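You operate a simulated robot arm through the tools that you are given. There is no shell and no other tool.

You are at the controls of a simulated robot arm. One attempt, no reset.

TASK
Plump and square the cushions on the footstool and the tray table.
Fine: the purple cushion on the footstool, the cream cushion on the tray table; push each square where it lies; pat each till its dent is gone; edges in line with the top under it.

It is judged by the outcome, as a careful person would: the job done as asked, and still so three seconds after it is handed in. It fails if anything else is knocked over, pushed out of place, dropped, spilled or broken.

THE ROBOT
A 7-joint arm with a three-finger gripper, fixed in place. Base frame: the origin is on the floor under the middle of its stand, x ahead of it, y to its left, z up. Lengths are in mm, angles in degrees, forces in N, time in s.
It reaches about 1342 mm from its shoulder. Its first joint turns from -166.0 to 166.0 degrees. Payload 2.69 kg.
Tool frame: the origin (TCP) lies between the finger pads and is the grasp point; the fingertips stand 30 mm ahead of it; z points along the fingers, y is the line along which they close. The gripper opens to 128 mm; its body begins 117 mm behind the TCP.
Orientation is told as [roll, pitch, yaw] about the base's x, y, z axes, in that order, counted from this pose: with the fingers straight down and closing along the base's y, the tool's x points along the base's -x, its y along +y and its z along -z.

THE INTERFACE
- The arm moves only by the tool play_rows. Its argument "increments" is a list of rows, each an object of numbers (a shift or turn left out is 0, a gripper value left out holds the last): "wx", "wy", "wz": the turn, a rotation vector about the tool's x, y, z in degrees; "x", "y", "z": the shift along the tool's x, y, z in mm; "gripper": the gripper command, from -1 (shut) to 1 (fully open), values between in proportion. In form: [{"wx": .., "wy": .., "wz": .., "x": .., "y": .., "z": .., "gripper": ..}, ...]. A call has 1 to 20 rows; each row is the pose to reach, as a shift and turn from the pose commanded when the call began, along the tool's axes at that moment. Each row takes 0.2 s and may step no farther than 50 mm and 8.6 degrees from the row before; otherwise, or with a gripper value out of range, the whole call is refused. Where a pose cannot be reached the arm comes as near as it can. A force on the tool above 40 N (or 10 N above the force at the start of the call, whichever is more), or a blocked arm, ends the call early, and 0.2 s more pass. The fingers move at their own pace (about 127 mm/s each) and stop on an object; they squeeze with about 33 N. The grip force told is the motor's: it shows also when the fingers shut on nothing. Time passes only in rows, and 0.2 s behind the last, so rows that repeat a pose let the fingers close. It gives the time, the measured TCP pose, the force on the tool (base axes), the opening and the grip force at its end, in the units of the frame above (readings bear some noise), with the torque about the TCP (base axes, N m) and any sound that the robot's microphone picked up.
- Cameras (640 x 400 px; columns grow to the right, rows downward): "scene" is fixed at [49.7, 499.4, 1159.3]; the picture's right is [0.45, -0.89, 0.00], its down [-0.76, -0.38, -0.53] and it looks along [0.47, 0.24, -0.85] (base axes); focal length 214 px, centre (320, 200). "wrist" rides on the gripper at [58, 54, -131] in the tool frame; the picture's right is [-0.68, 0.74, 0.00], its down [-0.62, -0.57, -0.55] and it looks along [-0.40, -0.37, 0.84] (tool axes); focal length 234 px, centre (320, 200). There is no depth. A picture from a camera that has moved, and an enlarged one, comes with that camera's place and axes in the base frame and with its lens.
- camera(camera): a new picture of that camera. It takes no simulated time.
- move_column(by): moves the trunk up (or, below 0, down) by that many mm; the arm rides with it, the base frame stays. It gives what a move gives, with no picture.
- enlarge(camera, box): a new picture of the part [left, top, right, bottom] of that camera's present view, enlarged. It takes no simulated time.
- hand_in(): hands the job in; it is judged then, once.

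Places have to be worked out from the pictures, the camera data and where the tool is seen. Open the gripper and draw the arm clear of the work before you hand the job in, unless the task says otherwise.

The tools are called after "Call:" by a JSON object that holds its "api" and its "payload". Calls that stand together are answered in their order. play_rows: Moves the arm, as the interface text tells. Its arguments: {"type":"object","properties":{"increments":{"type":"array","items":{"type":"object","properties":{"wx":{"type":"number"},"wy":{"type":"number"},"wz":{"type":"number"},"x":{"type":"number"},"y":{"type":"number"},"z":{"type":"number"},"gripper":{"type":"number"}}}}},"required":["increments"]} The other tools are called the same way: move_column (by) moves the trunk up or down; camera (camera) takes a picture; enlarge (camera, box) takes an enlarged picture of a part of a camera's view; hand_in () hands the job in.

At the start:

```text
t: 0.0
ee_pos: [580.8, 337.9, 911.0]
tool_rot: [0.0, 0.0, 0.1]
wrist_force: [-0.8, 0.1, 0.4]
moment: [0.03, 0.01, 0.02]
grip_width: 128.0
finger_force: 0.0
trunk travel left (down, up): [-150.0, 200.0]
```

scene: 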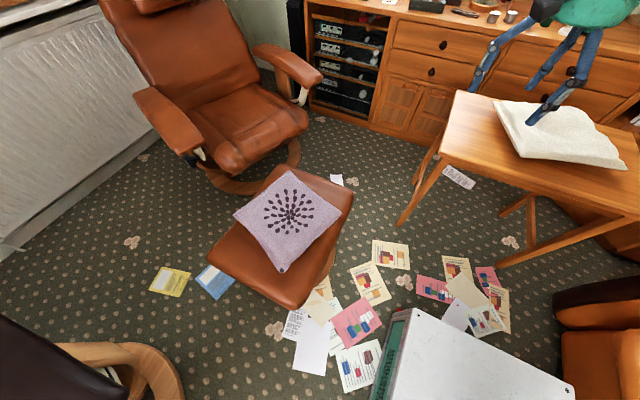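
wrist: 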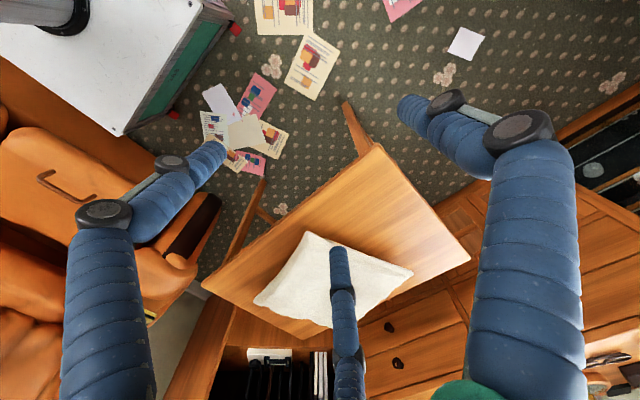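

I start by looking more closely at both cushions and the tops under them.

Call:
{"api": "enlarge", "payload": {"camera": "scene", "box": [190, 140, 370, 320]}}

Call:
{"api": "enlarge", "payload": {"camera": "scene", "box": [420, 60, 640, 260]}}

Call:
{"api": "enlarge", "payload": {"camera": "wrist", "box": [180, 120, 500, 360]}}

```text
2.22 times, centred on (280, 230) of scene
camera zoom: at [49.7, 499.4, 1159.3], right [0.45, -0.89, 0.0], down [-0.76, -0.38, -0.53], along [0.47, 0.24, -0.85], focal length 477 px, centre (409, 133)
```

zoom: 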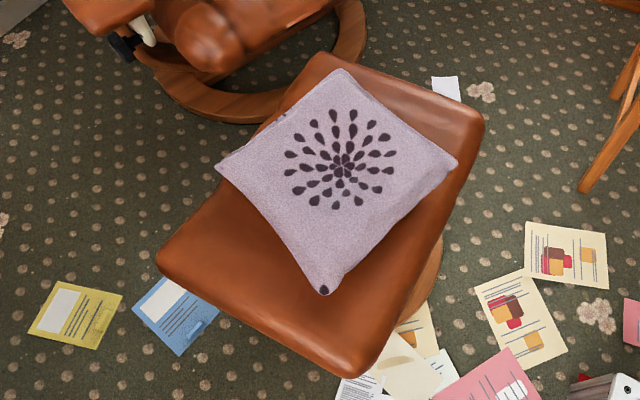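

```text
2.00 times, centred on (530, 160) of scene
camera zoom: at [49.7, 499.4, 1159.3], right [0.45, -0.89, 0.0], down [-0.76, -0.38, -0.53], along [0.47, 0.24, -0.85], focal length 429 px, centre (-100, 280)
```

zoom: 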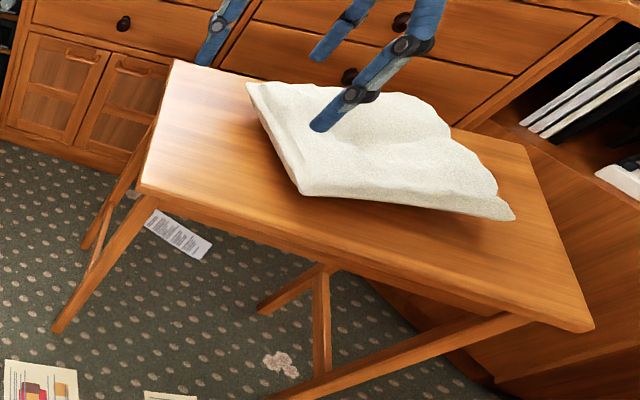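

```text
1.67 times, centred on (340, 240) of wrist
camera zoom: at [521.4, 390.7, 1042.3], right [0.68, 0.74, 0.0], down [0.62, -0.57, 0.55], along [0.4, -0.37, -0.84], focal length 390 px, centre (287, 133)
```

zoom: 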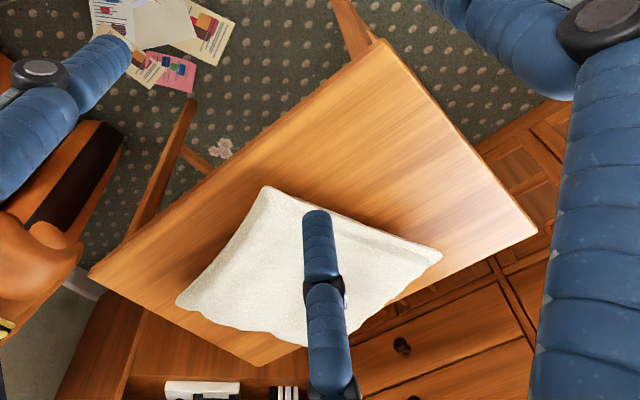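

The tray table top works out at about x 710–1150, y −258–367, z ≈ 602, square with the base axes, and the cream cushion is turned by roughly 20°. I'll enlarge further to see the dents.

Call:
{"api": "enlarge", "payload": {"camera": "scene", "box": [480, 85, 640, 185]}}

Call:
{"api": "enlarge", "payload": {"camera": "scene", "box": [225, 160, 353, 280]}}

Call:
{"api": "enlarge", "payload": {"camera": "wrist", "box": [240, 215, 420, 345]}}

```text
4.00 times, centred on (560, 135) of scene
camera zoom: at [49.7, 499.4, 1159.3], right [0.45, -0.89, 0.0], down [-0.76, -0.38, -0.53], along [0.47, 0.24, -0.85], focal length 858 px, centre (-640, 460)
```

zoom: 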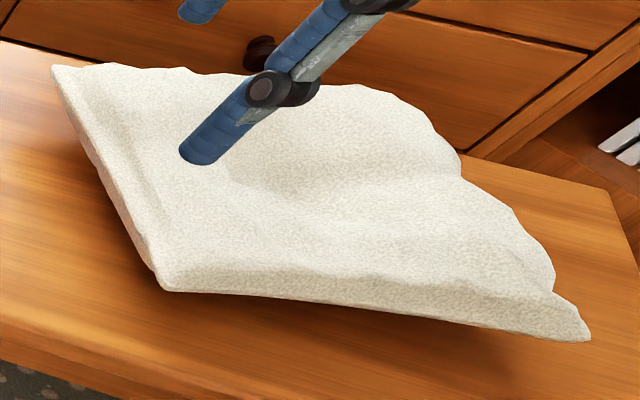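

```text
3.33 times, centred on (289, 220) of scene
camera zoom: at [49.7, 499.4, 1159.3], right [0.45, -0.89, 0.0], down [-0.76, -0.38, -0.53], along [0.47, 0.24, -0.85], focal length 715 px, centre (423, 133)
```

zoom: 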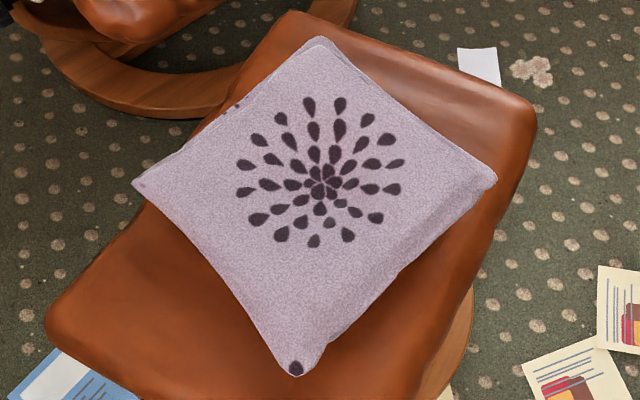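

```text
3.08 times, centred on (330, 280) of wrist
camera zoom: at [521.4, 390.7, 1042.3], right [0.68, 0.74, 0.0], down [0.62, -0.57, 0.55], along [0.4, -0.37, -0.84], focal length 720 px, centre (289, -46)
```

zoom: 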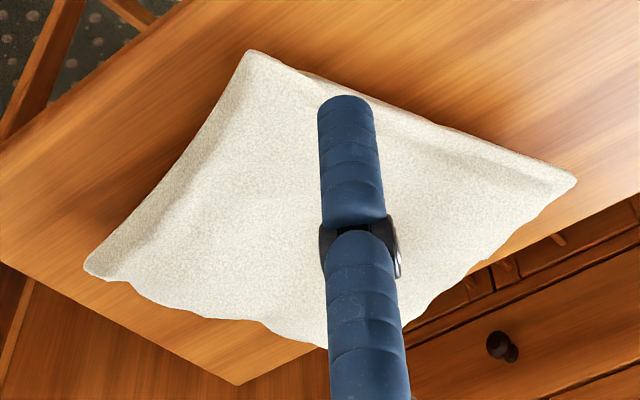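

The cream cushion has a crease running across its top. I move over the table, staying high, to get a clear wrist view of it.

Call:
{"api": "play_rows", "payload": {"increments": [{"x": -30, "y": -30}, {"x": -60, "y": -60}, {"x": -90, "y": -90}, {"x": -120, "y": -120}, {"x": -150, "y": -150}, {"x": -180, "y": -180}, {"x": -210, "y": -210}, {"x": -240, "y": -230}, {"x": -240, "y": -230}]}}

Call:
{"api": "camera", "payload": {"camera": "wrist"}}

Call:
{"api": "camera", "payload": {"camera": "scene"}}

```text
t: 2.0
ee_pos: [820.1, 107.7, 912.3]
tool_rot: [0.0, 0.0, 0.0]
wrist_force: [0.6, 0.7, 0.1]
moment: [0.0, 0.02, -0.04]
grip_width: 127.7
finger_force: 0.0
trunk travel left (down, up): [-150.0, 200.0]
```

```text
taken
camera wrist: at [761.3, 160.2, 1042.8], right [0.68, 0.74, 0.0], down [0.62, -0.57, 0.55], along [0.4, -0.37, -0.84], focal length 234 px, centre (320, 200)
```

wrist: 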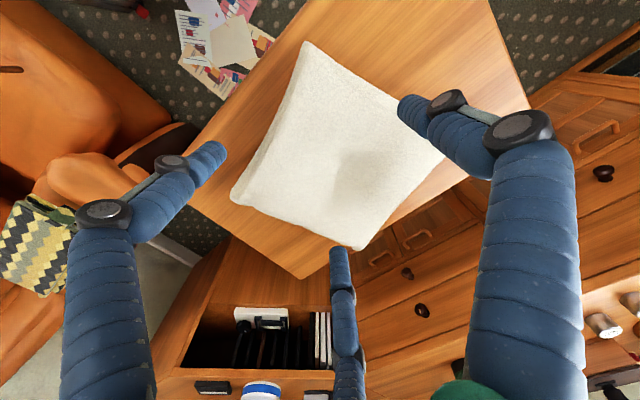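

```text
taken
```

scene: 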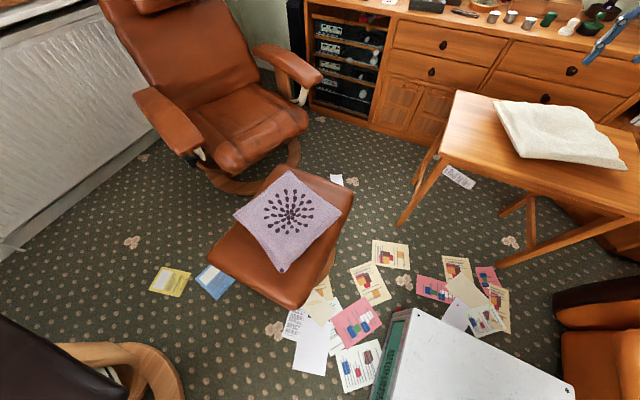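

Call:
{"api": "enlarge", "payload": {"camera": "wrist", "box": [200, 20, 460, 290]}}

Call:
{"api": "enlarge", "payload": {"camera": "scene", "box": [480, 85, 640, 185]}}

```text
1.48 times, centred on (330, 155) of wrist
camera zoom: at [761.3, 160.2, 1042.8], right [0.68, 0.74, 0.0], down [0.62, -0.57, 0.55], along [0.4, -0.37, -0.84], focal length 347 px, centre (305, 267)
```

zoom: 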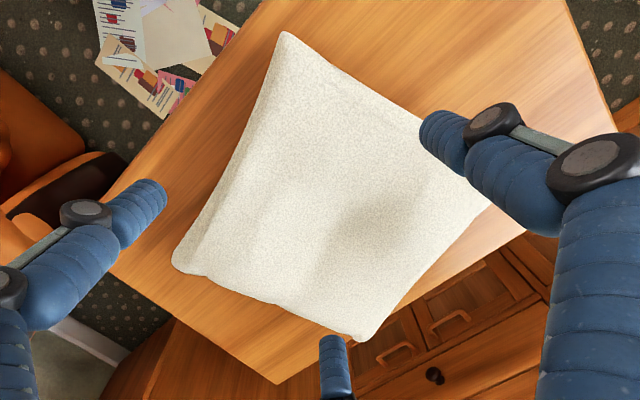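

```text
4.00 times, centred on (560, 135) of scene
camera zoom: at [49.7, 499.4, 1159.3], right [0.45, -0.89, 0.0], down [-0.76, -0.38, -0.53], along [0.47, 0.24, -0.85], focal length 858 px, centre (-640, 460)
```

zoom: 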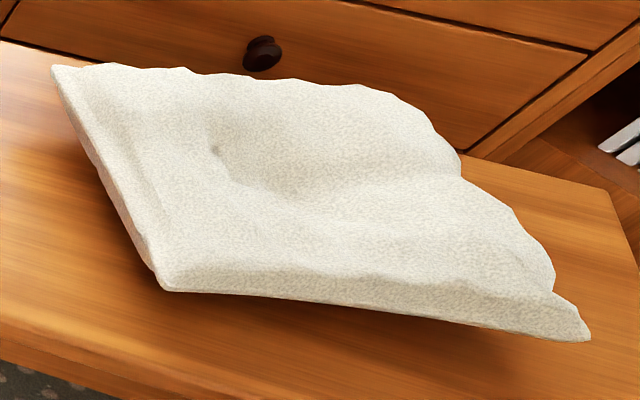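

The cream cushion's corners come out near (746,151), (1019,249), (1104,−33) and (827,−128), so it is about 290 mm square, turned about 18° anticlockwise, with a dent near (925,105). I shut the gripper to see how the fingers look when closed, for pushing and patting.

Call:
{"api": "play_rows", "payload": {"increments": [{"gripper": -1}, {"gripper": -1}, {"gripper": -1}, {"gripper": -1}, {"gripper": -1}]}}

Call:
{"api": "camera", "payload": {"camera": "wrist"}}

Call:
{"api": "camera", "payload": {"camera": "scene"}}

```text
t: 3.2
ee_pos: [819.9, 107.7, 912.5]
tool_rot: [-0.1, 0.1, 0.0]
wrist_force: [0.6, 0.5, -0.6]
moment: [0.01, 0.01, 0.02]
grip_width: 1.8
finger_force: 31.6
trunk travel left (down, up): [-150.0, 200.0]
```

```text
taken
camera wrist: at [760.7, 160.6, 1043.1], right [0.68, 0.74, 0.0], down [0.62, -0.57, 0.55], along [0.4, -0.37, -0.84], focal length 234 px, centre (320, 200)
```

wrist: 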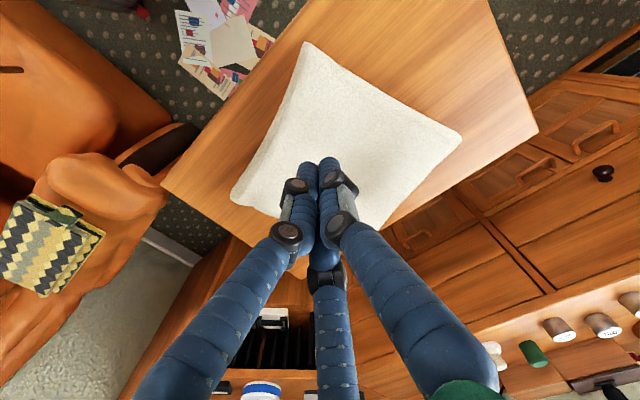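

```text
taken
```

scene: 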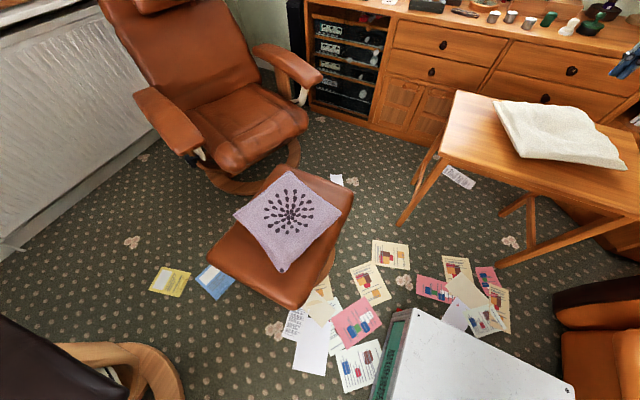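

The closed fingers form a compact fist about 40 mm wide, which suits pushing. I move beside the far-left end of the cream cushion's left edge, over (990, 290), and lower beside it.

Call:
{"api": "play_rows", "payload": {"increments": [{"x": -28, "y": 30, "gripper": -1}, {"x": -57, "y": 61}, {"x": -85, "y": 91}, {"x": -113, "y": 121}, {"x": -142, "y": 152}, {"x": -170, "y": 183}, {"x": -170, "y": 183, "z": 40}, {"x": -170, "y": 183, "z": 80}, {"x": -170, "y": 183, "z": 120}, {"x": -170, "y": 183, "z": 160}, {"x": -170, "y": 183, "z": 195}, {"x": -170, "y": 183, "z": 215}, {"x": -170, "y": 183, "z": 215}]}}

Call:
{"api": "camera", "payload": {"camera": "wrist"}}

Call:
{"api": "camera", "payload": {"camera": "scene"}}

```text
t: 6.0
ee_pos: [990.8, 289.0, 696.7]
tool_rot: [0.0, 0.0, 0.1]
wrist_force: [0.6, 0.1, -0.7]
moment: [0.03, -0.01, 0.01]
grip_width: 2.1
finger_force: 31.5
trunk travel left (down, up): [-150.0, 200.0]
```

```text
taken
camera wrist: at [932.2, 343.4, 826.7], right [0.68, 0.74, 0.0], down [0.62, -0.57, 0.55], along [0.4, -0.37, -0.84], focal length 234 px, centre (320, 200)
```

wrist: 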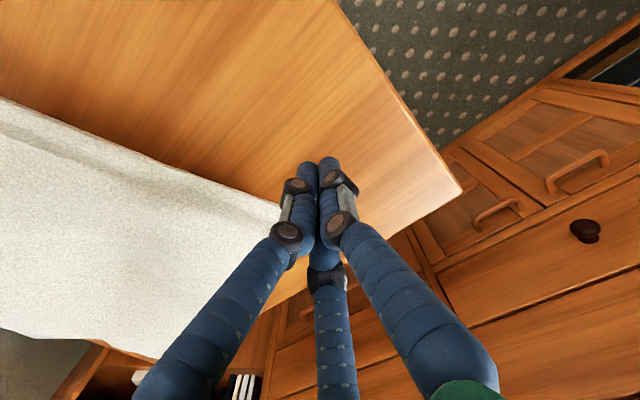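

```text
taken
```

scene: 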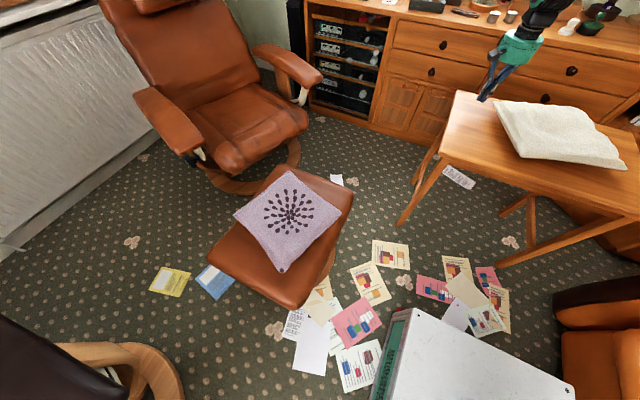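

The fist hangs beside the left edge near the far-left corner. I lower to about 25 mm above the top and push gently toward −y.

Call:
{"api": "play_rows", "payload": {"increments": [{"z": 20, "gripper": -1}, {"z": 40}, {"z": 40, "y": -10}, {"z": 40, "y": -20}, {"z": 40, "y": -28}, {"z": 40, "y": -34}, {"z": 40, "y": -40}, {"z": 40, "y": -46}, {"z": 40, "y": -52}, {"z": 40, "y": -58}, {"z": 40, "y": -62}, {"z": 40, "y": -62}]}}

Call:
{"api": "camera", "payload": {"camera": "wrist"}}

Call:
{"api": "camera", "payload": {"camera": "scene"}}

```text
t: 8.6
ee_pos: [989.4, 229.4, 654.9]
tool_rot: [0.0, 0.0, 0.0]
wrist_force: [0.1, 0.3, -0.2]
moment: [-0.02, -0.01, 0.0]
grip_width: 1.9
finger_force: 31.5
trunk travel left (down, up): [-150.0, 200.0]
```

```text
taken
camera wrist: at [931.4, 281.6, 787.4], right [0.68, 0.74, 0.0], down [0.62, -0.57, 0.55], along [0.4, -0.37, -0.84], focal length 234 px, centre (320, 200)
```

wrist: 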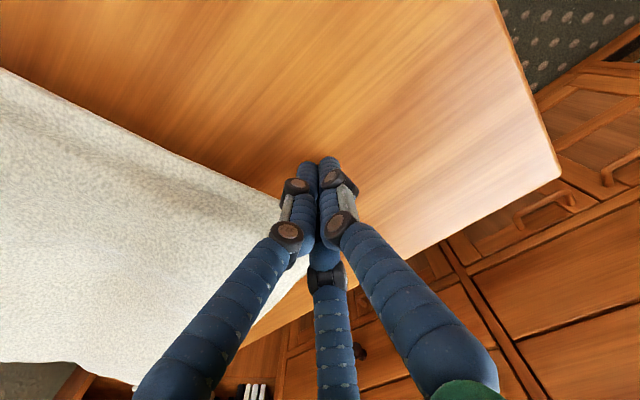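

```text
taken
```

scene: 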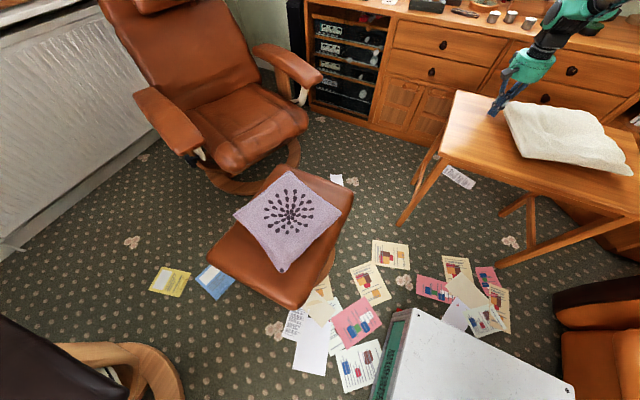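

Call:
{"api": "enlarge", "payload": {"camera": "scene", "box": [480, 85, 640, 185]}}

```text
4.00 times, centred on (560, 135) of scene
camera zoom: at [49.7, 499.4, 1159.3], right [0.45, -0.89, 0.0], down [-0.76, -0.38, -0.53], along [0.47, 0.24, -0.85], focal length 858 px, centre (-640, 460)
```

zoom: 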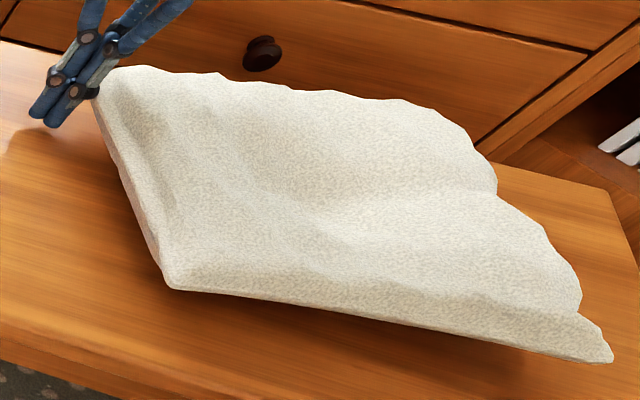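

The cream cushion turned to about 13° but slid roughly 26 mm toward −y. To balance this I'll next push the opposite end, the near-right corner, toward +y; first I lift and go round to it.

Call:
{"api": "play_rows", "payload": {"increments": [{"y": 12, "gripper": -1}, {"y": 25}, {"y": 25, "z": -45}, {"y": 25, "z": -90}, {"y": 25, "z": -135}, {"y": 25, "z": -170}, {"x": 14, "y": -16, "z": -170}, {"x": 28, "y": -57, "z": -170}, {"x": 42, "y": -98, "z": -170}, {"x": 56, "y": -139, "z": -170}, {"x": 70, "y": -180, "z": -170}, {"x": 84, "y": -221, "z": -170}, {"x": 98, "y": -262, "z": -170}, {"x": 112, "y": -303, "z": -170}, {"x": 126, "y": -344, "z": -170}, {"x": 140, "y": -385, "z": -170}, {"x": 149, "y": -424, "z": -170}, {"x": 149, "y": -424, "z": -170}]}}

Call:
{"api": "camera", "payload": {"camera": "wrist"}}

Call:
{"api": "enlarge", "payload": {"camera": "scene", "box": [480, 85, 640, 185]}}

```text
t: 12.4
ee_pos: [841.4, -195.8, 826.8]
tool_rot: [0.0, 0.0, 0.0]
wrist_force: [-0.8, 0.1, -0.9]
moment: [0.03, -0.02, -0.01]
grip_width: 2.6
finger_force: 31.3
trunk travel left (down, up): [-150.0, 200.0]
```

```text
taken
camera wrist: at [781.5, -142.8, 957.4], right [0.68, 0.74, 0.0], down [0.62, -0.57, 0.55], along [0.4, -0.37, -0.84], focal length 234 px, centre (320, 200)
```

wrist: 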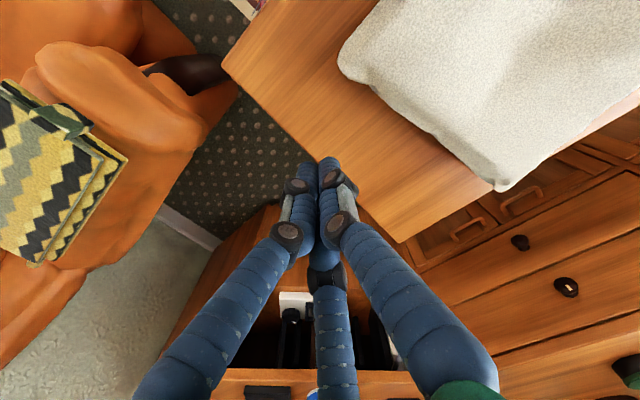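

```text
4.00 times, centred on (560, 135) of scene
camera zoom: at [49.7, 499.4, 1159.3], right [0.45, -0.89, 0.0], down [-0.76, -0.38, -0.53], along [0.47, 0.24, -0.85], focal length 858 px, centre (-640, 460)
```

zoom: 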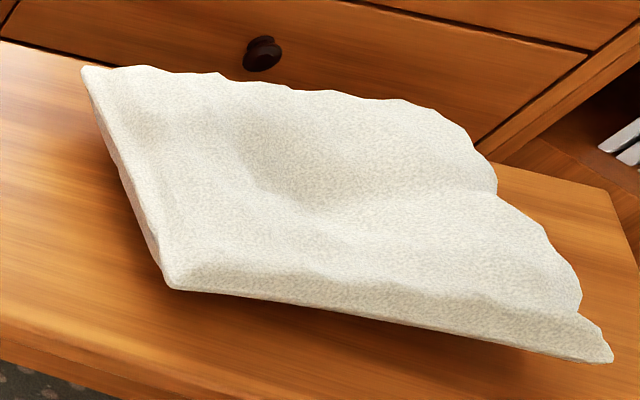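

The cushion is now near 13–14°, with its centre near (920,43). I lower beside the near-right end of the right edge and push toward +y.

Call:
{"api": "play_rows", "payload": {"increments": [{"x": 9, "z": 40, "gripper": -1}, {"x": 9, "z": 80}, {"x": 9, "z": 120}, {"x": 9, "z": 150}, {"x": 9, "z": 172}, {"x": 9, "y": 15, "z": 172}, {"x": 9, "y": 30, "z": 172}, {"x": 9, "y": 42, "z": 172}, {"x": 9, "y": 50, "z": 172}, {"x": 9, "y": 57, "z": 172}, {"x": 9, "y": 64, "z": 172}, {"x": 9, "y": 71, "z": 172}, {"x": 9, "y": 78, "z": 172}, {"x": 9, "y": 85, "z": 172}, {"x": 9, "y": 92, "z": 172}, {"x": 9, "y": 97, "z": 172}, {"x": 9, "y": 97, "z": 172}]}}

Call:
{"api": "camera", "payload": {"camera": "wrist"}}

Call:
{"api": "enlarge", "payload": {"camera": "scene", "box": [480, 85, 640, 185]}}

```text
t: 16.0
ee_pos: [833.0, -97.6, 653.5]
tool_rot: [0.0, 0.0, 0.1]
wrist_force: [-0.2, -0.5, 0.9]
moment: [0.02, -0.03, 0.0]
grip_width: 1.9
finger_force: 31.0
trunk travel left (down, up): [-150.0, 200.0]
```

```text
taken
camera wrist: at [773.5, -45.3, 785.2], right [0.68, 0.74, 0.0], down [0.62, -0.57, 0.55], along [0.4, -0.37, -0.84], focal length 234 px, centre (320, 200)
```

wrist: 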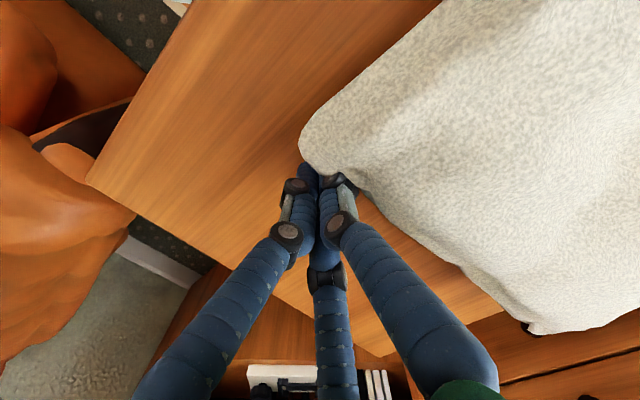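

```text
4.00 times, centred on (560, 135) of scene
camera zoom: at [49.7, 499.4, 1159.3], right [0.45, -0.89, 0.0], down [-0.76, -0.38, -0.53], along [0.47, 0.24, -0.85], focal length 858 px, centre (-640, 460)
```

zoom: 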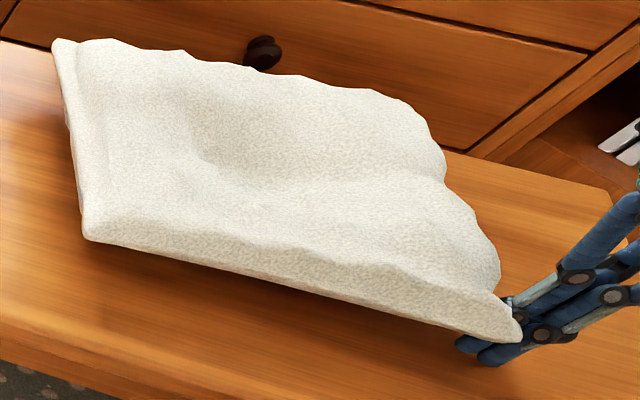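

The turn left is now about 7.5°, and the centre is near (940,82). I go back over to the far-left end for the final balancing push.

Call:
{"api": "play_rows", "payload": {"increments": [{"y": -12, "gripper": -1}, {"y": -25}, {"y": -25, "z": -45}, {"y": -25, "z": -90}, {"y": -25, "z": -135}, {"y": -25, "z": -172}, {"x": -18, "y": 13, "z": -172}, {"x": -37, "y": 51, "z": -172}, {"x": -55, "y": 89, "z": -172}, {"x": -73, "y": 127, "z": -172}, {"x": -92, "y": 165, "z": -172}, {"x": -110, "y": 203, "z": -172}, {"x": -129, "y": 241, "z": -172}, {"x": -147, "y": 279, "z": -172}, {"x": -165, "y": 317, "z": -172}, {"x": -184, "y": 355, "z": -172}, {"x": -202, "y": 393, "z": -172}, {"x": -202, "y": 393, "z": -172}]}}

Call:
{"api": "camera", "payload": {"camera": "wrist"}}

Call:
{"api": "enlarge", "payload": {"camera": "scene", "box": [480, 85, 640, 185]}}

```text
t: 19.8
ee_pos: [1034.4, 295.1, 826.8]
tool_rot: [0.0, 0.0, -0.1]
wrist_force: [-0.2, -0.2, -0.3]
moment: [-0.06, 0.0, 0.0]
grip_width: 1.9
finger_force: 31.2
trunk travel left (down, up): [-150.0, 200.0]
```

```text
taken
camera wrist: at [975.5, 348.7, 958.0], right [0.68, 0.74, 0.0], down [0.62, -0.57, 0.55], along [0.4, -0.37, -0.84], focal length 234 px, centre (320, 200)
```

wrist: 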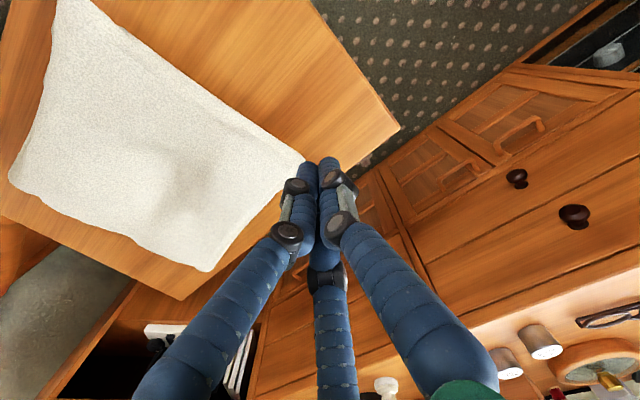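

```text
4.00 times, centred on (560, 135) of scene
camera zoom: at [49.7, 499.4, 1159.3], right [0.45, -0.89, 0.0], down [-0.76, -0.38, -0.53], along [0.47, 0.24, -0.85], focal length 858 px, centre (-640, 460)
```

zoom: 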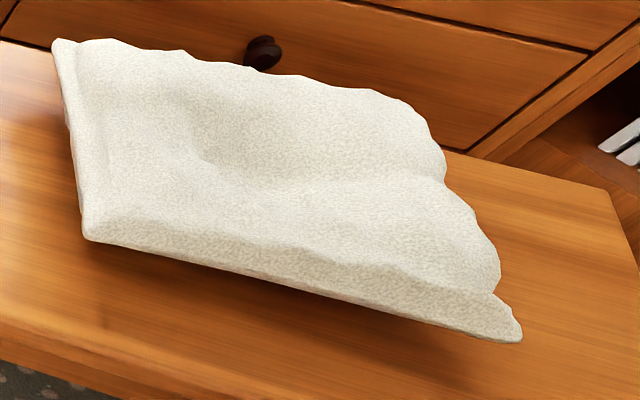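

All four corners are visible now and average about 7.3° of turn left. I lower at (1034, 295) and push toward −y.

Call:
{"api": "play_rows", "payload": {"increments": [{"z": 40, "gripper": -1}, {"z": 80}, {"z": 120}, {"z": 150}, {"z": 172}, {"y": -12, "z": 172}, {"y": -22, "z": 172}, {"y": -30, "z": 172}, {"y": -37, "z": 172}, {"y": -44, "z": 172}, {"y": -51, "z": 172}, {"y": -58, "z": 172}, {"y": -65, "z": 172}, {"y": -70, "z": 172}, {"y": -70, "z": 172}, {"y": -58, "z": 172}, {"y": -45, "z": 172}]}}

Call:
{"api": "camera", "payload": {"camera": "wrist"}}

Call:
{"api": "enlarge", "payload": {"camera": "scene", "box": [480, 85, 640, 185]}}

```text
t: 23.4
ee_pos: [1033.2, 243.3, 654.8]
tool_rot: [-0.1, 0.0, -0.1]
wrist_force: [0.0, -1.0, -0.4]
moment: [0.0, 0.01, -0.01]
grip_width: 1.9
finger_force: 31.5
out of reach, approached as far as the arm can: row 4, 5, 6, 7, 8, 9, 10, 17
trunk travel left (down, up): [-150.0, 200.0]
```

```text
taken
camera wrist: at [973.6, 295.9, 785.5], right [0.68, 0.74, 0.0], down [0.62, -0.57, 0.55], along [0.4, -0.37, -0.84], focal length 234 px, centre (320, 200)
```

wrist: 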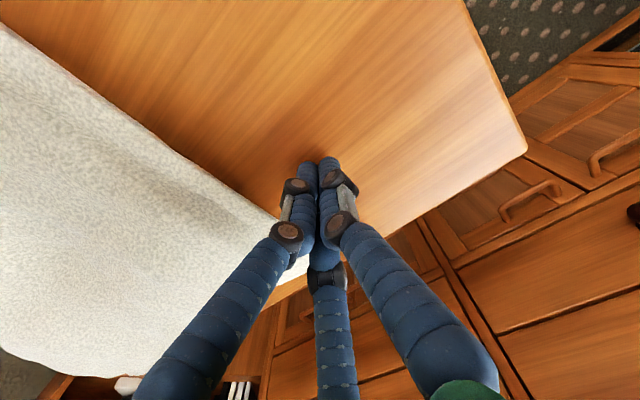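

```text
4.00 times, centred on (560, 135) of scene
camera zoom: at [49.7, 499.4, 1159.3], right [0.45, -0.89, 0.0], down [-0.76, -0.38, -0.53], along [0.47, 0.24, -0.85], focal length 858 px, centre (-640, 460)
```

zoom: 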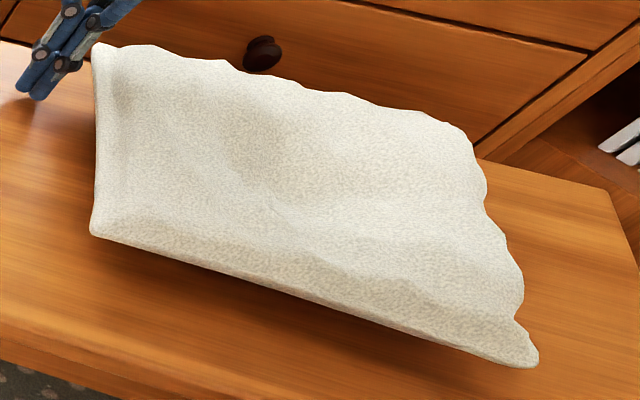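

The cream cushion now looks nearly square with the table, its centre near (931,60), close to where it first lay. I lift off and go above it for a straight-down check, opening the fingers.

Call:
{"api": "play_rows", "payload": {"increments": [{"y": 5, "z": -40, "gripper": -1}, {"y": 5, "z": -85}, {"y": 5, "z": -130}, {"y": 5, "z": -175, "gripper": 1}, {"y": 5, "z": -220}, {"x": 8, "y": -35, "z": -245}, {"x": 16, "y": -75, "z": -265}, {"x": 25, "y": -115, "z": -285}, {"x": 35, "y": -155, "z": -295}, {"x": 42, "y": -195, "z": -295}, {"x": 44, "y": -236, "z": -295}, {"x": 44, "y": -236, "z": -295}]}}

Call:
{"api": "camera", "payload": {"camera": "wrist"}}

Call:
{"api": "enlarge", "payload": {"camera": "scene", "box": [480, 85, 640, 185]}}

```text
t: 26.0
ee_pos: [990.5, 6.8, 951.0]
tool_rot: [0.0, -0.1, 0.0]
wrist_force: [0.3, -1.1, -0.5]
moment: [0.09, 0.0, 0.01]
grip_width: 128.3
finger_force: 0.0
trunk travel left (down, up): [-150.0, 200.0]
```

```text
taken
camera wrist: at [930.5, 58.7, 1080.6], right [0.68, 0.74, 0.0], down [0.62, -0.57, 0.55], along [0.4, -0.37, -0.84], focal length 234 px, centre (320, 200)
```

wrist: 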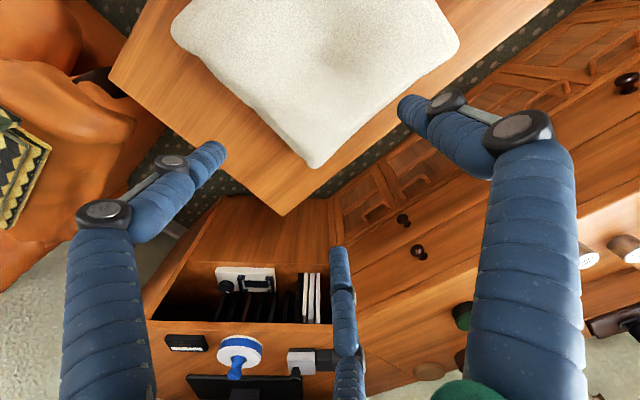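

```text
4.00 times, centred on (560, 135) of scene
camera zoom: at [49.7, 499.4, 1159.3], right [0.45, -0.89, 0.0], down [-0.76, -0.38, -0.53], along [0.47, 0.24, -0.85], focal length 858 px, centre (-640, 460)
```

zoom: 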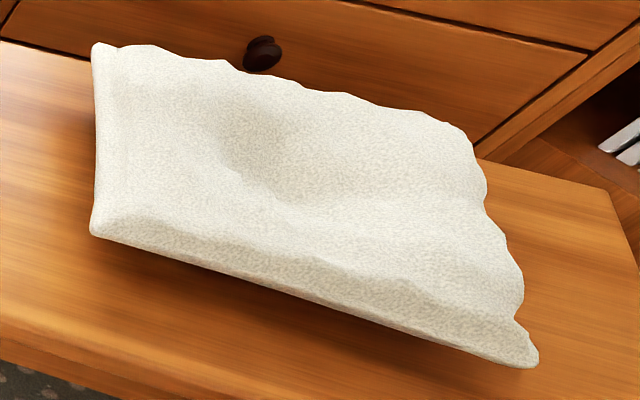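

Seen from above, the cream cushion's edges agree with the table's to within about 1°. Now I look closely at the dent before patting.

Call:
{"api": "enlarge", "payload": {"camera": "wrist", "box": [150, 0, 480, 190]}}

Call:
{"api": "enlarge", "payload": {"camera": "scene", "box": [500, 90, 620, 180]}}

```text
1.94 times, centred on (315, 95) of wrist
camera zoom: at [930.5, 58.7, 1080.6], right [0.68, 0.74, 0.0], down [0.62, -0.57, 0.55], along [0.4, -0.37, -0.84], focal length 454 px, centre (330, 404)
```

zoom: 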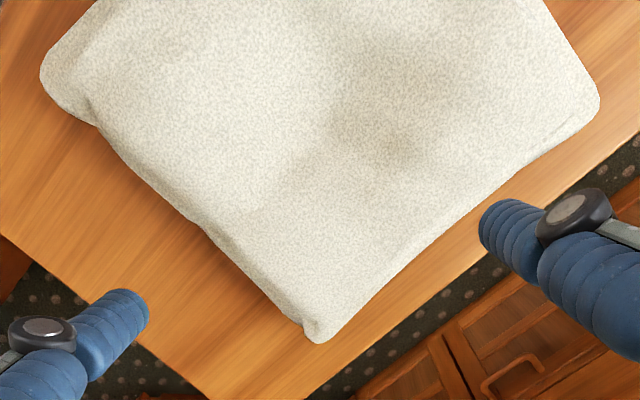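

```text
4.44 times, centred on (560, 135) of scene
camera zoom: at [49.7, 499.4, 1159.3], right [0.45, -0.89, 0.0], down [-0.76, -0.38, -0.53], along [0.47, 0.24, -0.85], focal length 953 px, centre (-747, 489)
```

zoom: 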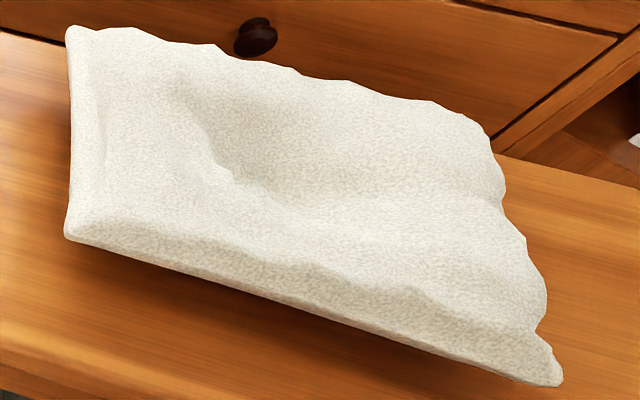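

The dent lies near (945,100). I close the fist, come over the dent, and approach to about 740 TCP height before patting.

Call:
{"api": "play_rows", "payload": {"increments": [{"x": 15, "y": 31, "z": 20, "gripper": -1}, {"x": 30, "y": 62, "z": 45}, {"x": 45, "y": 93, "z": 75}, {"x": 45, "y": 93, "z": 110}, {"x": 45, "y": 93, "z": 150}, {"x": 45, "y": 93, "z": 180}, {"x": 45, "y": 93, "z": 200}, {"x": 45, "y": 93, "z": 200}]}}

Call:
{"api": "enlarge", "payload": {"camera": "scene", "box": [480, 65, 640, 185]}}

Call:
{"api": "camera", "payload": {"camera": "wrist"}}

```text
t: 27.8
ee_pos: [944.1, 100.0, 749.9]
tool_rot: [0.0, -0.1, 0.0]
wrist_force: [0.6, 0.8, 0.3]
moment: [-0.01, -0.02, 0.01]
grip_width: 1.9
finger_force: 31.4
trunk travel left (down, up): [-150.0, 200.0]
```

```text
3.33 times, centred on (560, 125) of scene
camera zoom: at [49.7, 499.4, 1159.3], right [0.45, -0.89, 0.0], down [-0.76, -0.38, -0.53], along [0.47, 0.24, -0.85], focal length 715 px, centre (-480, 450)
```

zoom: 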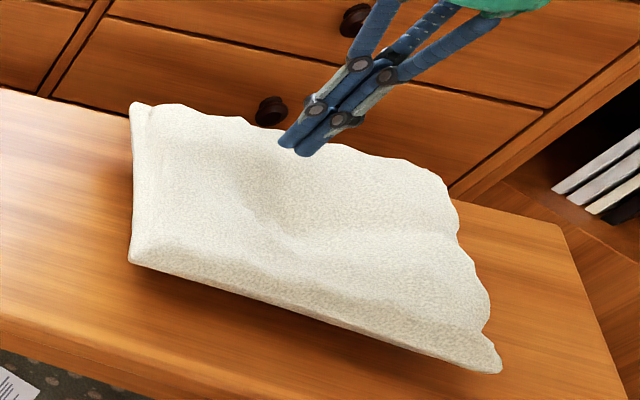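

```text
taken
camera wrist: at [884.6, 152.7, 880.1], right [0.68, 0.74, 0.0], down [0.62, -0.57, 0.55], along [0.4, -0.37, -0.84], focal length 234 px, centre (320, 200)
```

wrist: 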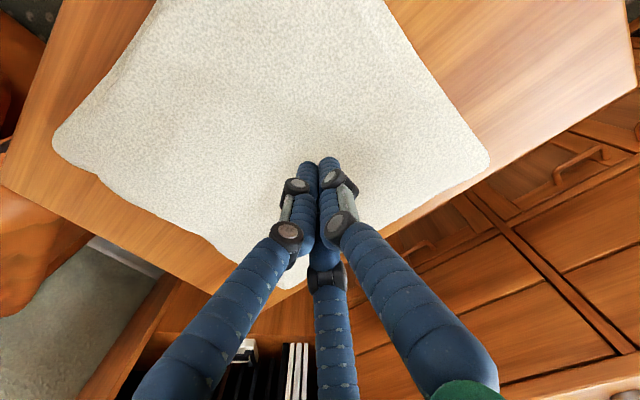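

The tips point straight down onto the dent. I lower gently in small steps to find the surface and feel its force.

Call:
{"api": "play_rows", "payload": {"increments": [{"z": 8, "gripper": -1}, {"z": 16}, {"z": 22}, {"z": 28}, {"z": 34}]}}

Call:
{"api": "enlarge", "payload": {"camera": "scene", "box": [480, 65, 640, 185]}}

```text
t: 28.6
ee_pos: [948.8, 99.2, 738.6]
tool_rot: [0.1, -0.6, -0.1]
wrist_force: [4.7, 0.0, 7.8]
moment: [-0.03, -0.06, 0.03]
grip_width: 2.2
finger_force: 31.2
trunk travel left (down, up): [-150.0, 200.0]
stopped in row 3: the force on the tool passed its limit at 53 N (the readings are from after the stop); the commanded pose is now the measured one
```

```text
3.33 times, centred on (560, 125) of scene
camera zoom: at [49.7, 499.4, 1159.3], right [0.45, -0.89, 0.0], down [-0.76, -0.38, -0.53], along [0.47, 0.24, -0.85], focal length 715 px, centre (-480, 450)
```

zoom: 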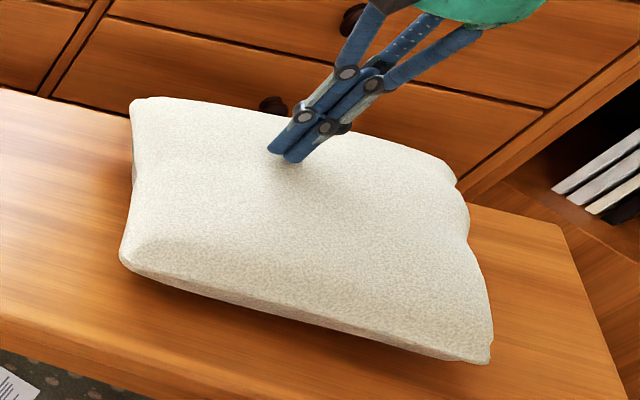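

The pat plumped the cushion up at once; the dent seems gone. I lift off and look.

Call:
{"api": "play_rows", "payload": {"increments": [{"z": -15, "gripper": -1}, {"z": -40}, {"z": -80}, {"z": -120}, {"z": -160}, {"z": -200, "x": -15, "y": -25}, {"z": -212, "x": -30, "y": -60}, {"z": -212, "x": -42, "y": -92, "gripper": 1}, {"z": -212, "x": -42, "y": -92}, {"z": -212, "x": -42, "y": -92}]}}

Call:
{"api": "camera", "payload": {"camera": "wrist"}}

Call:
{"api": "enlarge", "payload": {"camera": "scene", "box": [480, 85, 640, 185]}}

```text
t: 30.8
ee_pos: [987.4, 7.8, 947.7]
tool_rot: [-0.1, -0.3, 0.0]
wrist_force: [-0.5, 0.0, -0.4]
moment: [-0.04, 0.01, -0.03]
grip_width: 127.9
finger_force: 0.0
trunk travel left (down, up): [-150.0, 200.0]
```

```text
taken
camera wrist: at [928.3, 61.1, 1078.7], right [0.68, 0.74, 0.0], down [0.61, -0.57, 0.55], along [0.41, -0.37, -0.83], focal length 234 px, centre (320, 200)
```

wrist: 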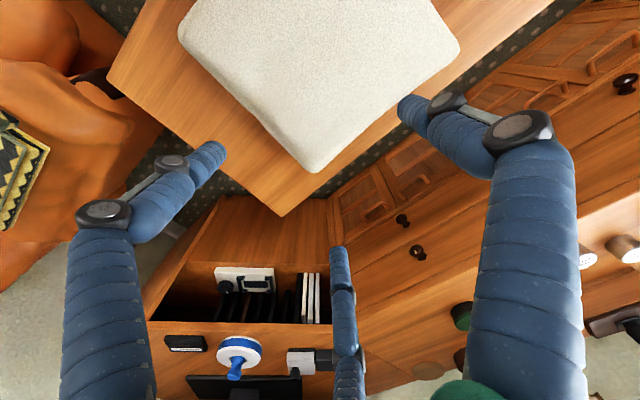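

```text
4.00 times, centred on (560, 135) of scene
camera zoom: at [49.7, 499.4, 1159.3], right [0.45, -0.89, 0.0], down [-0.76, -0.38, -0.53], along [0.47, 0.24, -0.85], focal length 858 px, centre (-640, 460)
```

zoom: 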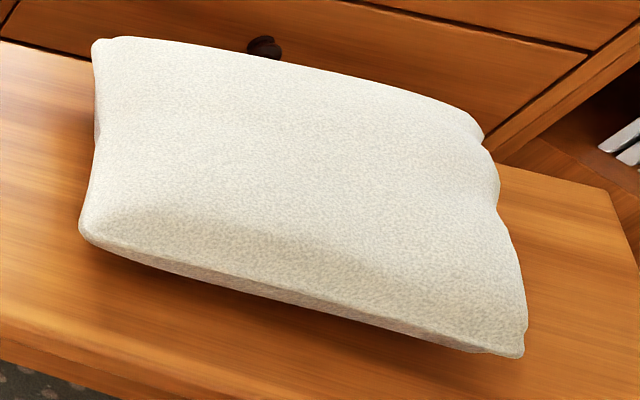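

The cream cushion is now full and smooth. I zoom in to check for any leftover dent and to measure its alignment against the table edges.

Call:
{"api": "enlarge", "payload": {"camera": "wrist", "box": [90, 0, 490, 230]}}

Call:
{"api": "enlarge", "payload": {"camera": "scene", "box": [430, 80, 640, 220]}}

```text
1.60 times, centred on (290, 115) of wrist
camera zoom: at [928.3, 61.1, 1078.7], right [0.68, 0.74, 0.0], down [0.61, -0.57, 0.55], along [0.41, -0.37, -0.83], focal length 375 px, centre (368, 336)
```

zoom: 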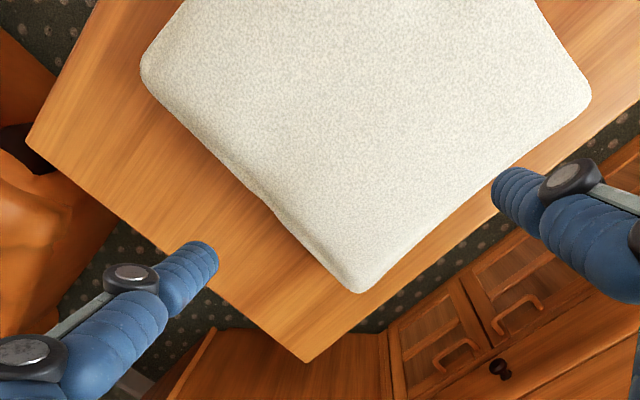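

```text
2.86 times, centred on (535, 150) of scene
camera zoom: at [49.7, 499.4, 1159.3], right [0.45, -0.89, 0.0], down [-0.76, -0.38, -0.53], along [0.47, 0.24, -0.85], focal length 613 px, centre (-294, 343)
```

zoom: 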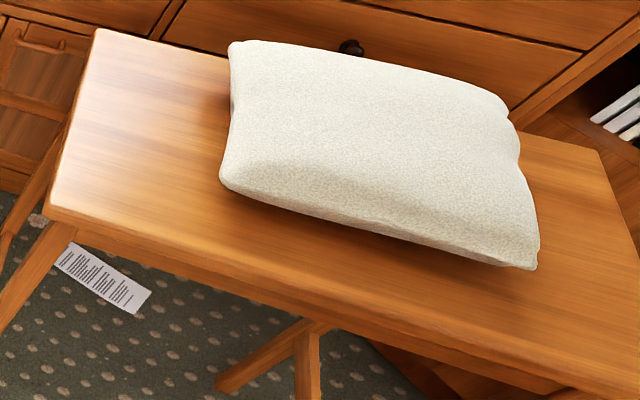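

The dent is gone. I zoom in on the two visible edges to measure the alignment more exactly.

Call:
{"api": "enlarge", "payload": {"camera": "wrist", "box": [100, 0, 340, 150]}}

Call:
{"api": "enlarge", "payload": {"camera": "wrist", "box": [270, 0, 510, 150]}}

Call:
{"api": "enlarge", "payload": {"camera": "wrist", "box": [200, 80, 440, 230]}}

```text
2.67 times, centred on (220, 75) of wrist
camera zoom: at [928.3, 61.1, 1078.7], right [0.68, 0.74, 0.0], down [0.61, -0.57, 0.55], along [0.41, -0.37, -0.83], focal length 624 px, centre (587, 533)
```

zoom: 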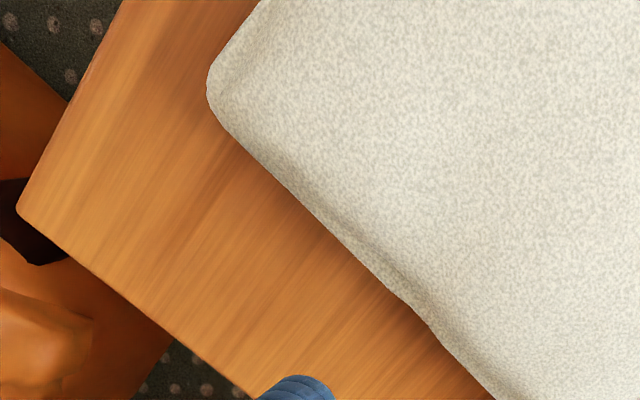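

```text
2.67 times, centred on (390, 75) of wrist
camera zoom: at [928.3, 61.1, 1078.7], right [0.68, 0.74, 0.0], down [0.61, -0.57, 0.55], along [0.41, -0.37, -0.83], focal length 624 px, centre (133, 533)
```

zoom: 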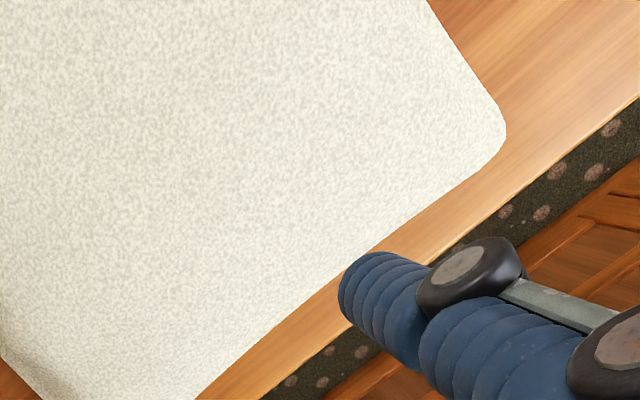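

```text
2.67 times, centred on (320, 155) of wrist
camera zoom: at [928.3, 61.1, 1078.7], right [0.68, 0.74, 0.0], down [0.61, -0.57, 0.55], along [0.41, -0.37, -0.83], focal length 624 px, centre (320, 320)
```

zoom: 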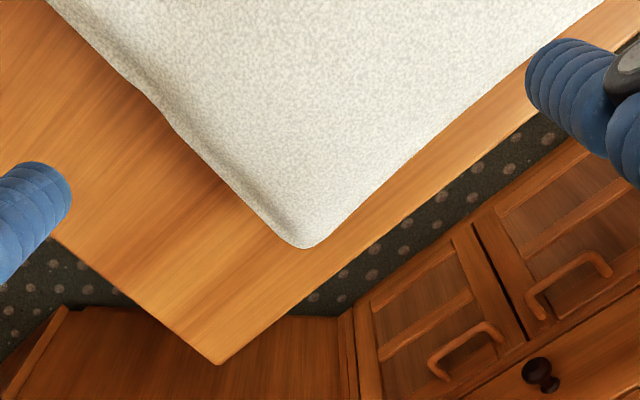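

Against the table edges the cream cushion is within about 2°, and the dent is gone; I'll recheck later. Now I swing the arm high over to the left, toward the footstool.

Call:
{"api": "play_rows", "payload": {"increments": [{"x": 21, "y": 37, "gripper": 1}, {"x": 43, "y": 75}, {"x": 65, "y": 113}, {"x": 87, "y": 151}, {"x": 109, "y": 189}, {"x": 131, "y": 227}, {"x": 153, "y": 265}, {"x": 175, "y": 303}, {"x": 197, "y": 341}, {"x": 219, "y": 379}, {"x": 241, "y": 417}, {"x": 263, "y": 455}, {"x": 290, "y": 492}, {"x": 325, "y": 512}, {"x": 360, "y": 532}, {"x": 395, "y": 552}, {"x": 430, "y": 572}, {"x": 465, "y": 592}, {"x": 465, "y": 592}]}}

Call:
{"api": "camera", "payload": {"camera": "scene"}}

Call:
{"api": "camera", "payload": {"camera": "wrist"}}

```text
t: 34.8
ee_pos: [521.5, 598.4, 946.7]
tool_rot: [0.0, -0.2, 0.0]
wrist_force: [-1.0, 0.4, 0.2]
moment: [-0.02, -0.02, 0.03]
grip_width: 127.7
finger_force: 0.0
trunk travel left (down, up): [-150.0, 200.0]
```

```text
taken
```

scene: 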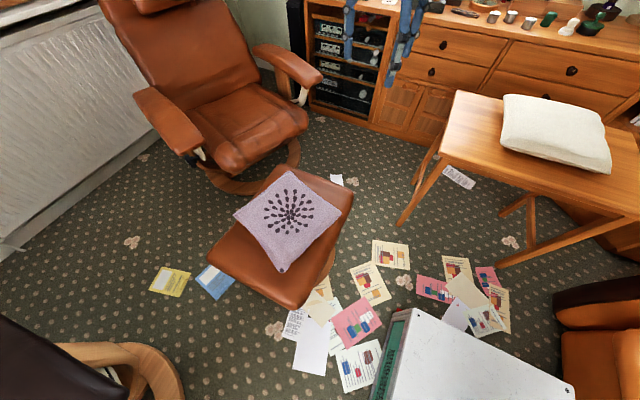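

```text
taken
camera wrist: at [462.2, 651.7, 1076.8], right [0.68, 0.74, 0.0], down [0.61, -0.57, 0.55], along [0.41, -0.37, -0.83], focal length 234 px, centre (320, 200)
```

wrist: 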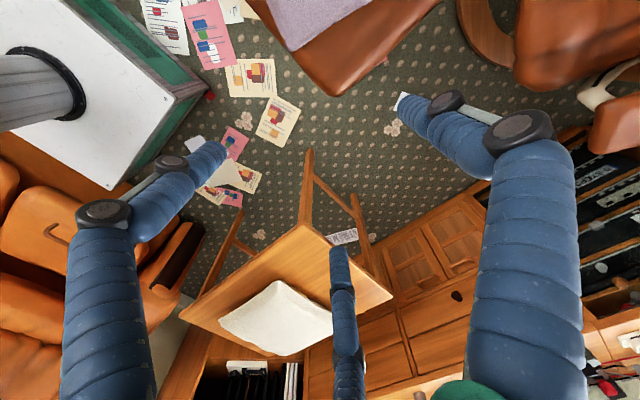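

The footstool corner triangulates to (572,606,399), giving a top at z ≈ 400 spanning x 75–570 and y 590–966, nearly square with the base. The purple cushion is turned about −17°, with its centre near (328,780). I move over it for a view from above.

Call:
{"api": "play_rows", "payload": {"increments": [{"x": 34, "y": 20}, {"x": 68, "y": 40}, {"x": 102, "y": 60}, {"x": 136, "y": 81}, {"x": 170, "y": 101}, {"x": 204, "y": 121}, {"x": 238, "y": 142}, {"x": 271, "y": 162}, {"x": 271, "y": 162}]}}

Call:
{"api": "camera", "payload": {"camera": "wrist"}}

Call:
{"api": "camera", "payload": {"camera": "scene"}}

```text
t: 36.8
ee_pos: [251.1, 763.8, 945.3]
tool_rot: [0.0, -0.3, -0.1]
wrist_force: [-0.8, -0.7, -0.4]
moment: [-0.03, -0.07, -0.02]
grip_width: 127.8
finger_force: 0.0
trunk travel left (down, up): [-150.0, 200.0]
```

```text
taken
camera wrist: at [191.4, 816.2, 1075.6], right [0.68, 0.74, 0.0], down [0.61, -0.57, 0.55], along [0.41, -0.37, -0.83], focal length 234 px, centre (320, 200)
```

wrist: 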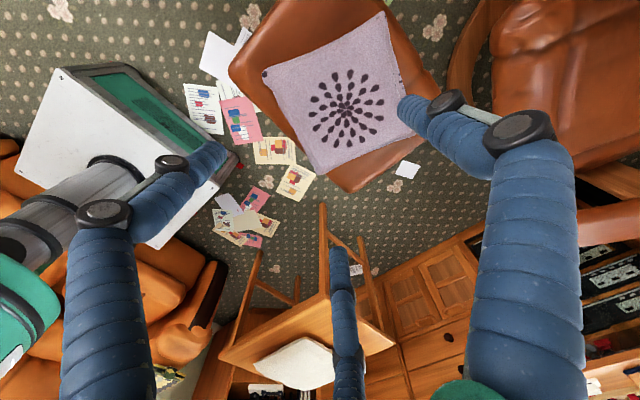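

```text
taken
```

scene: 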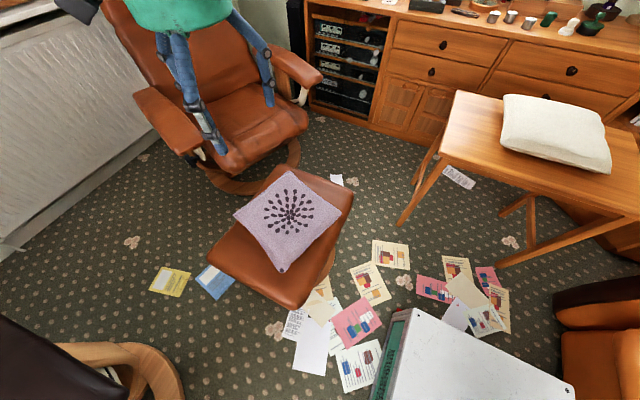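

Call:
{"api": "enlarge", "payload": {"camera": "wrist", "box": [215, 0, 455, 200]}}

```text
2.00 times, centred on (335, 100) of wrist
camera zoom: at [191.4, 816.2, 1075.6], right [0.68, 0.74, 0.0], down [0.61, -0.57, 0.55], along [0.41, -0.37, -0.83], focal length 468 px, centre (290, 400)
```

zoom: 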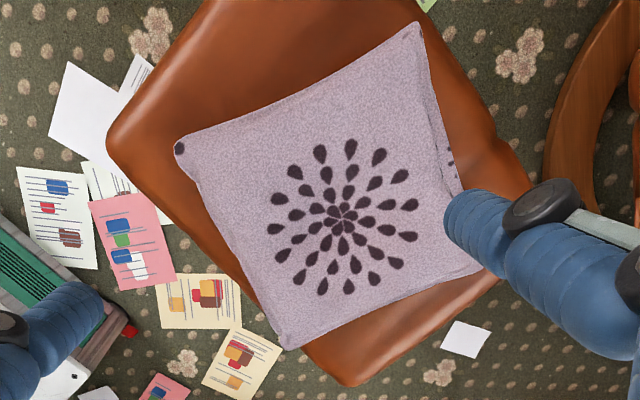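

Triangulated corners of the purple cushion are (143,685), (428,600), (517,879) and (241,962), so it needs about +17.5° of turn. I lower the trunk to gain reach for the low stool.

Call:
{"api": "move_column", "payload": {"by": -150}}

Call:
{"api": "enlarge", "payload": {"camera": "wrist", "box": [200, 0, 460, 200]}}

Call:
{"api": "camera", "payload": {"camera": "scene"}}

```text
t: 38.5
ee_pos: [251.9, 762.0, 795.9]
tool_rot: [0.1, -0.3, 0.1]
wrist_force: [0.1, -0.1, -0.1]
moment: [0.03, -0.02, 0.0]
grip_width: 128.0
finger_force: 0.0
trunk travel left (down, up): [0.0, 350.0]
```

```text
2.00 times, centred on (330, 100) of wrist
camera zoom: at [192.2, 815.7, 926.1], right [0.68, 0.74, 0.0], down [0.61, -0.57, 0.55], along [0.41, -0.37, -0.83], focal length 468 px, centre (300, 400)
```

zoom: 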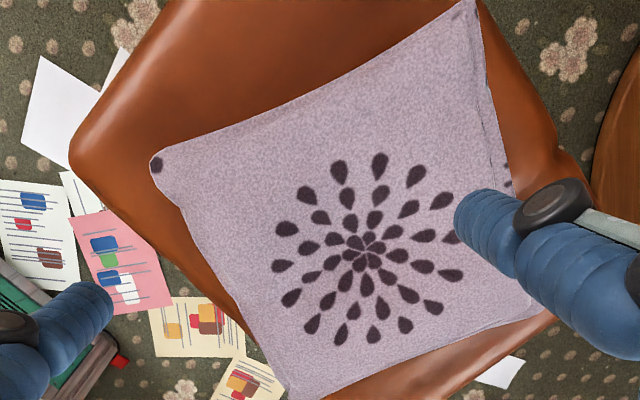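

```text
taken
```

scene: 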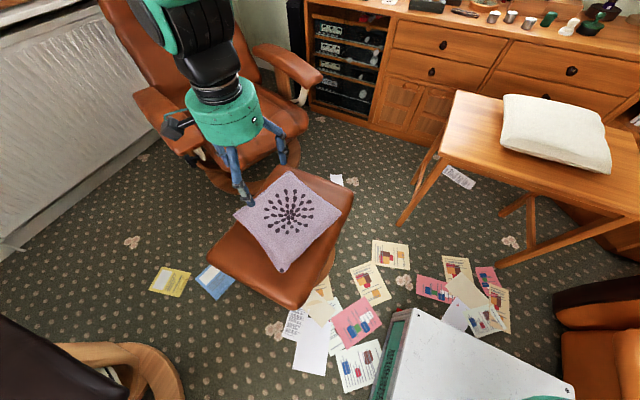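

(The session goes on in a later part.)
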